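You operate a simulated robot arm through the tools that you are given. There is no shell and no other tool. Be economical: measure what you need, move in short steps, check, and stop when the job is done.

Carry out the task below with a simulated robot arm. There is one attempt and no reset: what you move stays moved.

Task
Shut the top rack tray.
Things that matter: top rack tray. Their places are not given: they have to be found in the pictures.

The check looks at the end state, three seconds after you hand in, the way a careful person would. Anything else that was tipped, shoved, dropped, spilled or broken makes it a failure.

Robot
A 7-joint arm with a two-finger parallel gripper, fixed in place. Base frame: the origin is at the foot of the arm, x ahead of it, y to its left, z up. Units: m, rad, N and s.
Its first joint turns from -1.152 to 1.152 rad. Payload 1.57 kg.
The TCP is the grasp point between the finger pads, 0.03 m short of the fingertips. In the tool frame z runs along the fingers and y along their closing line. Largest opening 0.11 m; finger width 0.024, thickness 0.012; the body of the gripper, 0.048 by 0.112 m, starts 0.078 m behind the TCP.
Orientation is told as [roll, pitch, yaw] about the base's x, y, z axes, in that order, counted from this pose: with the fingers straight down and closing along the base's y, the tool's x points along the base's -x, its y along +y and its z along -z.

Tools
- The arm moves only by the tool drive_tool. Its argument "series" is a list of rows, each an object (a shift or turn left out is 0, a gripper value left out holds the last) with "translation": the shift along the base's x, y, z in m, a list of three; "rot": the turn, a rotation vector about the base's x, y, z in rad, a list of three; "hand": the gripper command, from -1 (shut) to 1 (fully open), values between in proportion. In form: [{"translation": [dx, dy, dz], "rot": [rx, ry, rz], "hand": hand}, ...]. A call has 1 to 10 rows; each row shifts and turns the commanded pose from where the row before left it. A row lasts 0.2 s, in which the tool goes at most 0.05 m and 0.15 rad; a call with a longer step from one row to the next is refused whole, and so is a gripper value outside its range. A pose out of reach is approached as far as the arm can. The call stops where the force on the tool passes 40 N (or 10 N more than at its start, if that is more) or the arm is blocked; 0.2 s more then pass. The fingers move at their own pace (about 0.108 m/s each) and stop on an object; they squeeze with about 43 N. The grip force told is the motor's: it shows also when the fingers shut on nothing. Time passes only in rows, and 0.2 s behind the last, so rows that do not move let the fingers close. It gives the time, the measured TCP pose, the force on the tool (base axes), the opening and the grip force at its end, in the units of the frame above (readings bear some noise), and new pictures: "show" is both (left out), scene, wrist or none.
- Cameras (640 x 400 px; columns grow to the right, rows downward): "scene" is fixed at [0.1815, -0.4047, 1.4148]; the picture's right is [0.63, -0.78, 0.00], its down [-0.37, -0.30, -0.88] and it looks along [0.68, 0.56, -0.47] (base axes); focal length 339 px, centre (320, 200). "wrist" rides on the gripper at [-0.036, 0, -0.08] in the tool frame; the picture's right is [0.00, -1.00, 0.00], its down [0.97, 0.00, -0.24] and it looks along [0.24, 0.00, 0.97] (tool axes); focal length 218 px, centre (320, 200).
- measure_at(camera, pixels): for up to 12 pixels [column, row] of the newest picture of that camera ("zoom" is the newest enlarged one), the place [x, y, z] in the base frame of the surface seen there, good to about 0.002 m. No time passes.
- inspect(camera, box): a new picture of the part [left, top, right, bottom] of that camera's present view, enlarged. No time passes.
- close_job(): hands the job in; it is judged then, once.

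Work in short steps. Measure before you move; look again where a grasp or a placing could have gone wrong, and mend it. You have 60 turns and 120 pictures in all, those below and enlarged ones among them. Open the gripper and draw the arm clear of the work before you hand the job in, unless the task says otherwise; then end with one line.

The tools are called after "Emit:" as a command line: name --argument value ..., lists and objects as JSON in quotes. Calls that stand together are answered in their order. drive_tool: Moves the arm, as the interface text tells. Its arguments: {"type":"object","properties":{"series":{"type":"array"},"show":{"type":"string","enum":["both","scene","wrist","none"]}},"required":["series"]} The other tools are called the same way: measure_at (camera, pixels) gives the place of the surface under pixels of a picture; inspect (camera, box) takes an enlarged picture of a part of a camera's view; close_job () hands the job in.

At the start:

```text
clock: 0.0
ee_pos: [0.3485, 0.0122, 1.2373]
ee_rot: [0.0, 0.0, 0.0]
force: [0.1, 0.5, 0.3]
grip_width: 0.1102
grasp_force: 0.1
```

scene: 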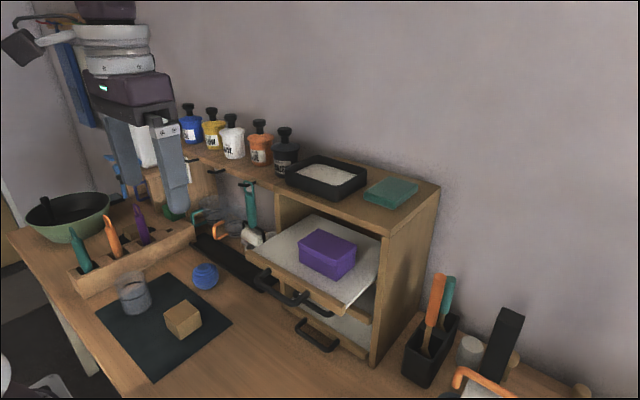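
wrist: 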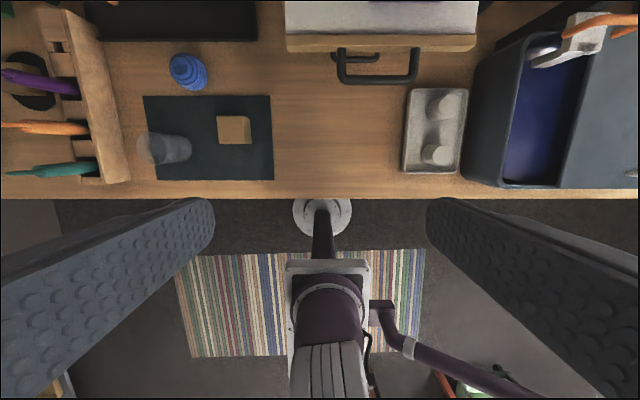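

The top tray is pulled out, with a purple box on it; its front edge and handle are around (285,290) in the scene. I'll measure these and enlarge the view.

Emit:
measure_at --camera "scene" --pixels '[[255, 262], [300, 285], [345, 306], [262, 279], [290, 302], [325, 308], [283, 200], [378, 240], [370, 360], [325, 240], [330, 275], [300, 330]]'

Emit:
inspect --camera "scene" --box '[220, 150, 460, 380]'

Emit:
measure_at --camera "wrist" --pixels '[[290, 42], [380, 42], [470, 42], [375, 80], [345, 65], [412, 65], [380, 20], [350, 57]]'

```text
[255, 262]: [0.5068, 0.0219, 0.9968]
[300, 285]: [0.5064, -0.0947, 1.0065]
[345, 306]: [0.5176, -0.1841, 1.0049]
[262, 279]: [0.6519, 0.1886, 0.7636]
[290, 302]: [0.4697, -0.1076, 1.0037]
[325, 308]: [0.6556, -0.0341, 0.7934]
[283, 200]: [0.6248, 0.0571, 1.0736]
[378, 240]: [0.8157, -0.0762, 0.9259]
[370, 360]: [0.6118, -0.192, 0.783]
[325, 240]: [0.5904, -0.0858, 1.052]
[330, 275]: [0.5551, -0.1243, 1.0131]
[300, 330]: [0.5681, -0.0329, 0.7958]
```

```text
1.74 times, centred on (340, 265) of scene
```

zoom: 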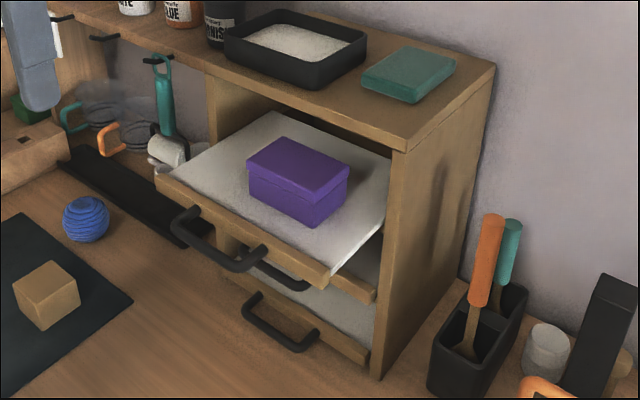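

```text
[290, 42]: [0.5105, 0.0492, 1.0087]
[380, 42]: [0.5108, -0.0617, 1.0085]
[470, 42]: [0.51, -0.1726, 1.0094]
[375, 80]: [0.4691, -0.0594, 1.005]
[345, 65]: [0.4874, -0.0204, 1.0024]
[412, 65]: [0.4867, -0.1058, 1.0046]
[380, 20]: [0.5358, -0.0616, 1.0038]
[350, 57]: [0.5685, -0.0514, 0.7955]
```

The tray front is at x≈0.508, z≈1.0, y from 0.05 to -0.18. I'll measure the cabinet front, the opening height, the purple box's top, the lower trays and the desk.

Emit:
measure_at --camera "zoom" --pixels '[[395, 145], [215, 82], [300, 120], [300, 112], [285, 142], [310, 185], [250, 165], [345, 180], [360, 292], [290, 283], [265, 315], [380, 370]]'

Emit:
measure_at --camera "zoom" --pixels '[[215, 255], [170, 200], [165, 180], [325, 275], [120, 250], [180, 330], [310, 345], [330, 325], [395, 155], [280, 200], [210, 130], [350, 190]]'

Emit:
inspect --camera "scene" --box '[240, 200, 400, 300]'

```text
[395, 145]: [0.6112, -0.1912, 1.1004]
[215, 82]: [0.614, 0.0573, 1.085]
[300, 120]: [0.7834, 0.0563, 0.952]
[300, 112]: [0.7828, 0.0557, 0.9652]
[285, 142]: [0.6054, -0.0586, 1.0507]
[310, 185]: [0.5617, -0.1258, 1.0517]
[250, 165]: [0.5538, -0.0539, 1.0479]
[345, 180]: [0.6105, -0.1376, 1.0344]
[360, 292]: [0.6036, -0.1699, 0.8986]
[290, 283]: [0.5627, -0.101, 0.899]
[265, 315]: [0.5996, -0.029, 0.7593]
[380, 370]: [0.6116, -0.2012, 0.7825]
```

```text
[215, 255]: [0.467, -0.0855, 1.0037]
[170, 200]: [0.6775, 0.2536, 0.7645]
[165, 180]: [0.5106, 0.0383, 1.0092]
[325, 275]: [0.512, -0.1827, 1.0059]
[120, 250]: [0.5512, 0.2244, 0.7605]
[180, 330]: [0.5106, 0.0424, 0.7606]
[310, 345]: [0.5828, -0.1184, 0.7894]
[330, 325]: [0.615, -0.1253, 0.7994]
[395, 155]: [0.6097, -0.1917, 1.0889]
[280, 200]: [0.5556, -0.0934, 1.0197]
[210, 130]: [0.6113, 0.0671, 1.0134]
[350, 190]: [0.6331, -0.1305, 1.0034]
```

```text
4.00 times, centred on (320, 250) of scene
```

zoom: 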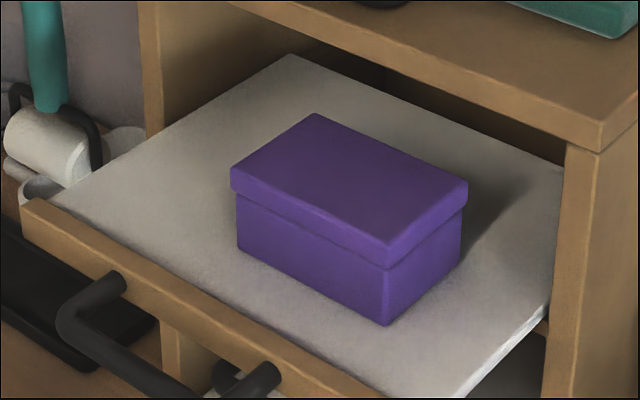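

The desk is at z≈0.76. The cabinet front and the closed middle tray's front are at x≈0.605, so the travel is about 0.095 m. The box top at 1.051 clears the underside at about 1.085. I'll shut the fingers and come down in front of the handle bar (x≈0.467, y≈-0.062, z≈1.004).

Emit:
drive_tool --series '[{"translation": [0.025, -0.037, 0], "hand": -1}, {"translation": [0.025, -0.037, 0]}, {"translation": [0.015, 0, -0.04]}, {"translation": [0, 0, -0.048]}, {"translation": [0, 0, -0.048]}, {"translation": [0, 0, -0.048]}, {"translation": [0, 0, -0.04]}, {"translation": [0, 0, -0.015]}, {}]'

```text
clock: 2.0
ee_pos: [0.4178, -0.0615, 1.0018]
ee_rot: [0.0, -0.001, -0.001]
force: [-0.3, 0.8, 0.0]
grip_width: 0.0
grasp_force: 21.3
```

scene: 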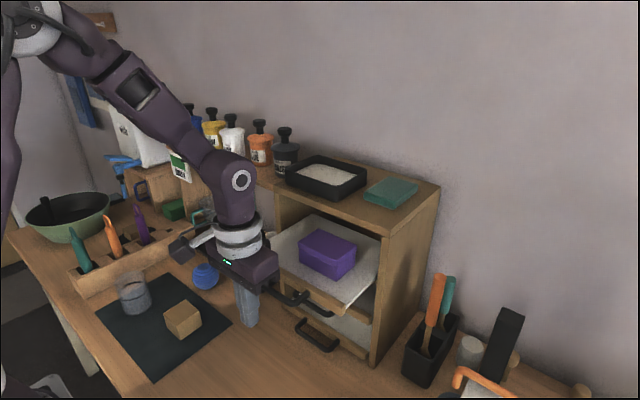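
wrist: 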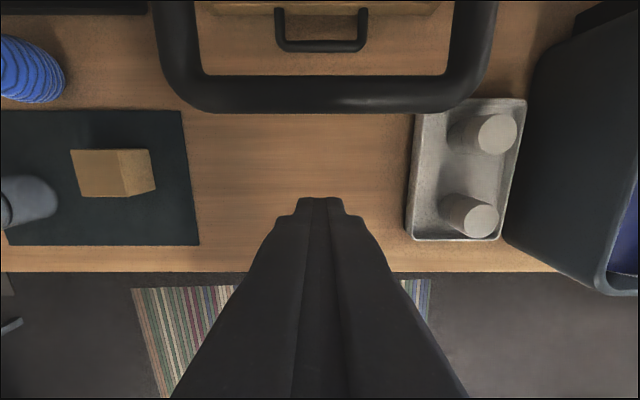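

The fingers stand centred in front of the handle bar (row ~95 in the wrist view). I'll push gently along +x.

Emit:
drive_tool --series '[{"translation": [0.015, 0, 0]}, {"translation": [0.015, 0, 0]}, {"translation": [0.008, 0, 0]}, {"translation": [0.008, 0, 0]}, {"translation": [0.008, 0, 0]}, {"translation": [0.008, 0, 0]}, {"translation": [0.008, 0, 0]}, {"translation": [0.008, 0, 0]}]'

```text
clock: 3.8
ee_pos: [0.4921, -0.0608, 0.9994]
ee_rot: [-0.001, -0.001, -0.001]
force: [-0.8, 0.3, -0.8]
grip_width: 0.0
grasp_force: 21.0
```

scene: 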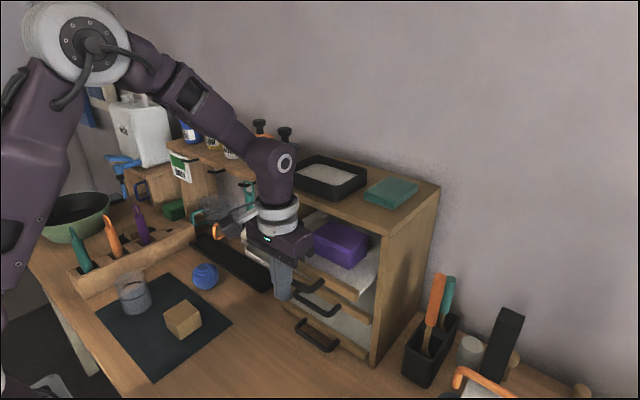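
wrist: 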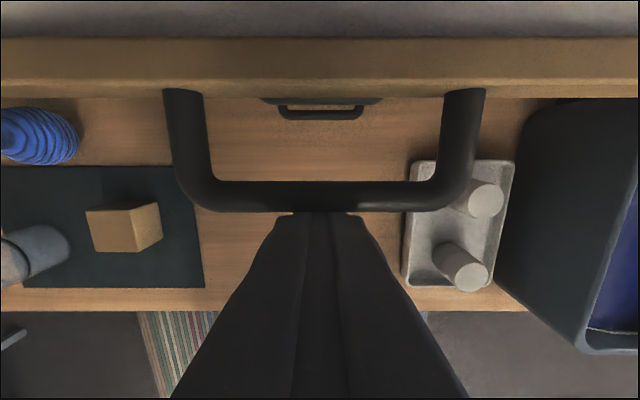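

The tray moves with the fingers at almost no force and the box rides along. About 0.058 m is left, so I'll carry on slowly.

Emit:
drive_tool --series '[{"translation": [0.008, 0, 0]}, {"translation": [0.008, 0, 0]}, {"translation": [0.008, 0, 0]}, {"translation": [0.008, 0, 0]}, {"translation": [0.007, 0, 0]}, {"translation": [0.005, 0, 0]}, {}]'

```text
clock: 5.4
ee_pos: [0.5357, -0.0605, 1.0002]
ee_rot: [0.001, 0.0, -0.002]
force: [-0.2, 0.3, 0.3]
grip_width: 0.0001
grasp_force: 21.4
```

scene: 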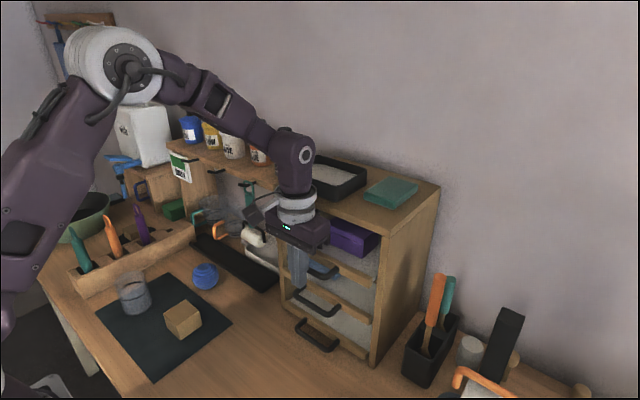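
wrist: 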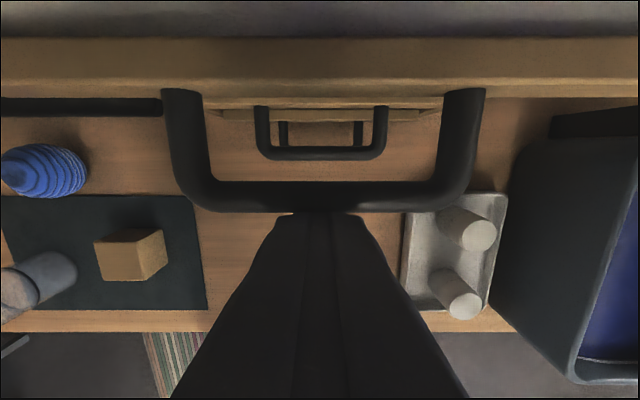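

Roughly 0.015 m is left by the handle comparison. I'll push in small steps until it meets the stop, where the call would halt.

Emit:
drive_tool --series '[{"translation": [0.005, 0, 0]}, {"translation": [0.005, 0, 0]}, {"translation": [0.003, 0, 0]}, {"translation": [0.003, 0, 0]}, {}]'

Emit:
measure_at --camera "wrist" --pixels '[[320, 195], [320, 90], [100, 90], [550, 90], [320, 152], [235, 110]]'

Emit:
inspect --camera "scene" --box '[240, 140, 440, 340]'

```text
clock: 6.6
ee_pos: [0.5482, -0.061, 0.9993]
ee_rot: [0.001, 0.007, -0.002]
force: [-31.8, -1.9, 12.4]
grip_width: 0.0
grasp_force: 20.8
```

scene: 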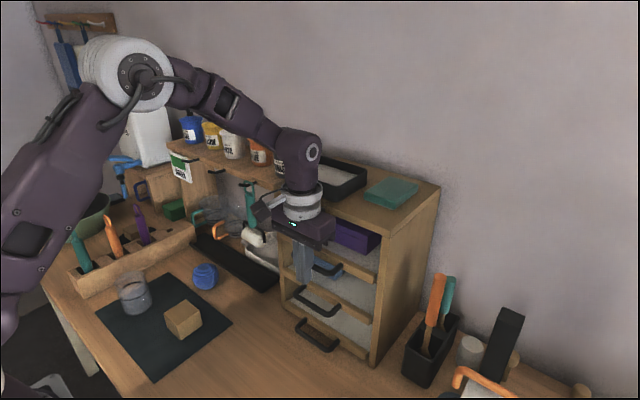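
wrist: 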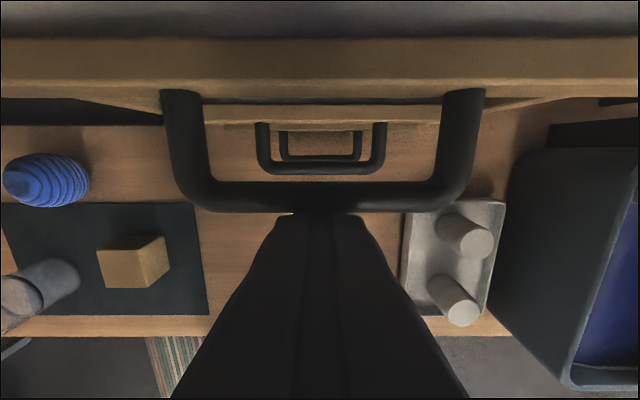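

```text
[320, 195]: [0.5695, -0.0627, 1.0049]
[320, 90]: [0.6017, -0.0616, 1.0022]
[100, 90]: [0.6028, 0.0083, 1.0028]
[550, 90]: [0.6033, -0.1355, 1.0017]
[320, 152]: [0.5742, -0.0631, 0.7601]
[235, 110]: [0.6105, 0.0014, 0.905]
```

```text
2.00 times, centred on (340, 240) of scene
```

zoom: 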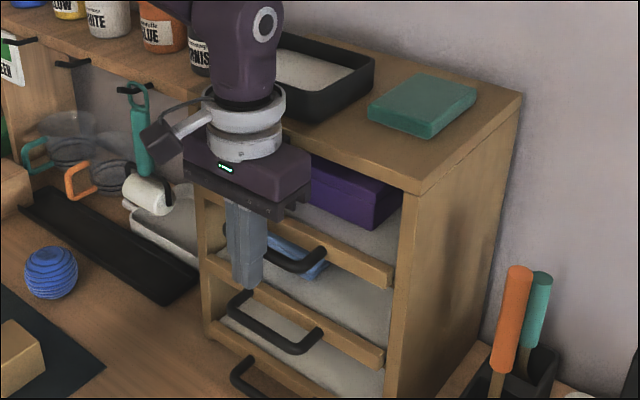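

The force rose to about 32 N at x=0.548 and the tray front reads x≈0.603, which suggests the stop. I'll back off and check that it stays level with the other trays.

Emit:
drive_tool --series '[{"translation": [-0.02, 0, 0]}, {"translation": [-0.04, 0, 0]}, {"translation": [-0.04, 0, 0]}, {"translation": [-0.04, 0, 0.03]}, {"translation": [0, 0.04, 0.04], "hand": 1}, {"translation": [0, 0.04, 0.04]}, {"translation": [-0.04, 0, 0.04]}, {"translation": [-0.02, 0, 0.04]}, {}]'

Emit:
inspect --camera "scene" --box '[240, 170, 440, 370]'

```text
refused: row 5 steps farther than a row can; nothing moved
```

```text
2.00 times, centred on (340, 270) of scene
```

zoom: 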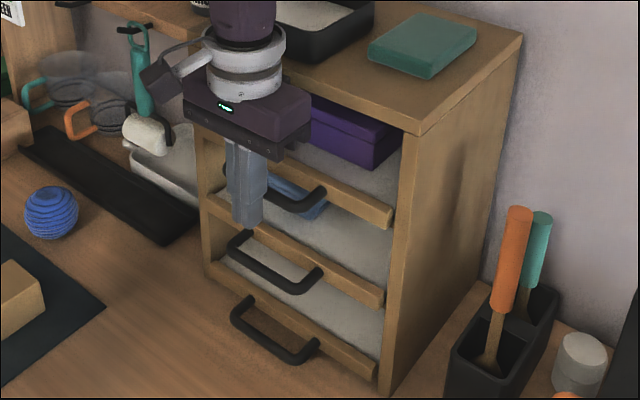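

The call was refused because a step was too long, so I'll retreat with smaller ones.

Emit:
drive_tool --series '[{"translation": [-0.02, 0, 0]}, {"translation": [-0.04, 0, 0]}, {"translation": [-0.04, 0, 0]}, {"translation": [-0.03, 0, 0.03]}, {"translation": [0, 0.03, 0.035], "hand": 1}, {"translation": [0, 0.03, 0.035]}, {"translation": [-0.03, 0, 0.035]}, {"translation": [-0.03, 0, 0.035]}, {"translation": [0, 0, 0.04]}, {}]'

Emit:
inspect --camera "scene" --box '[240, 170, 440, 370]'

Emit:
measure_at --camera "zoom" --pixels '[[385, 218], [375, 298], [365, 370], [400, 220], [310, 205], [305, 285], [300, 358], [360, 150]]'

```text
clock: 8.8
ee_pos: [0.3624, -0.0006, 1.2055]
ee_rot: [-0.001, 0.001, -0.001]
force: [0.8, -0.1, 0.4]
grip_width: 0.11
grasp_force: 0.0
```

scene: 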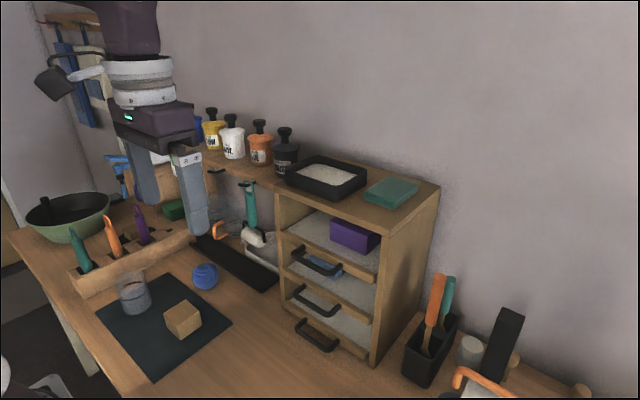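
wrist: 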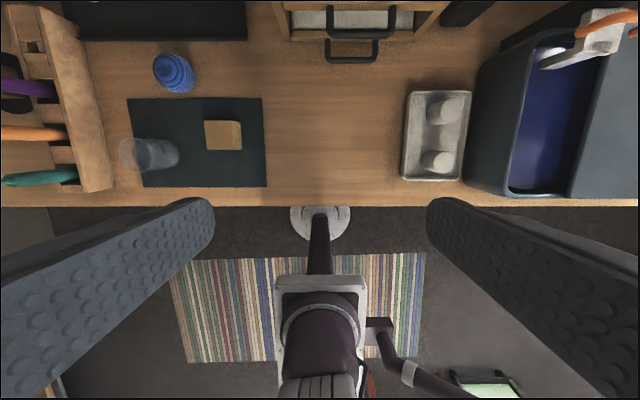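

```text
2.00 times, centred on (340, 270) of scene
```

zoom: 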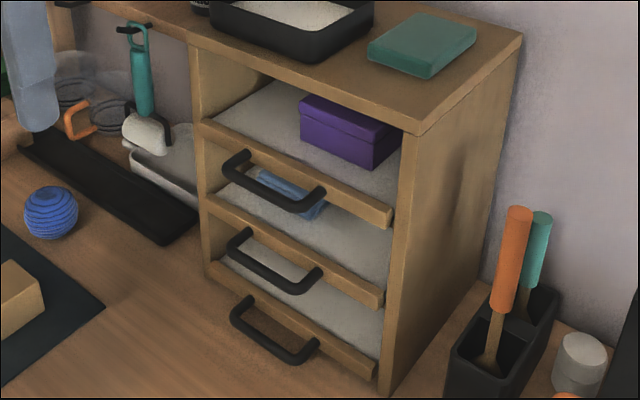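

```text
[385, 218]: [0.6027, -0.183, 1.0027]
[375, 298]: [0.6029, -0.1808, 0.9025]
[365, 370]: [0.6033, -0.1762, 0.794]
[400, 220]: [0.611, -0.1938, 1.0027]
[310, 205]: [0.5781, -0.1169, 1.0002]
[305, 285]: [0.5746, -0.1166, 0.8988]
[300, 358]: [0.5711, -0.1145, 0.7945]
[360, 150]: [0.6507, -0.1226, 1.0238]
```

The front of the top tray is at x=0.603, level with the other two trays (0.603). The box still stands on it, nothing else has moved, and the arm is clear with the gripper open, so I'm handing in.

Emit:
close_job

```text
The job is handed in.
```

The top rack tray is shut: its front is level with the two trays below, the purple box is still upright on it, and nothing else was disturbed.
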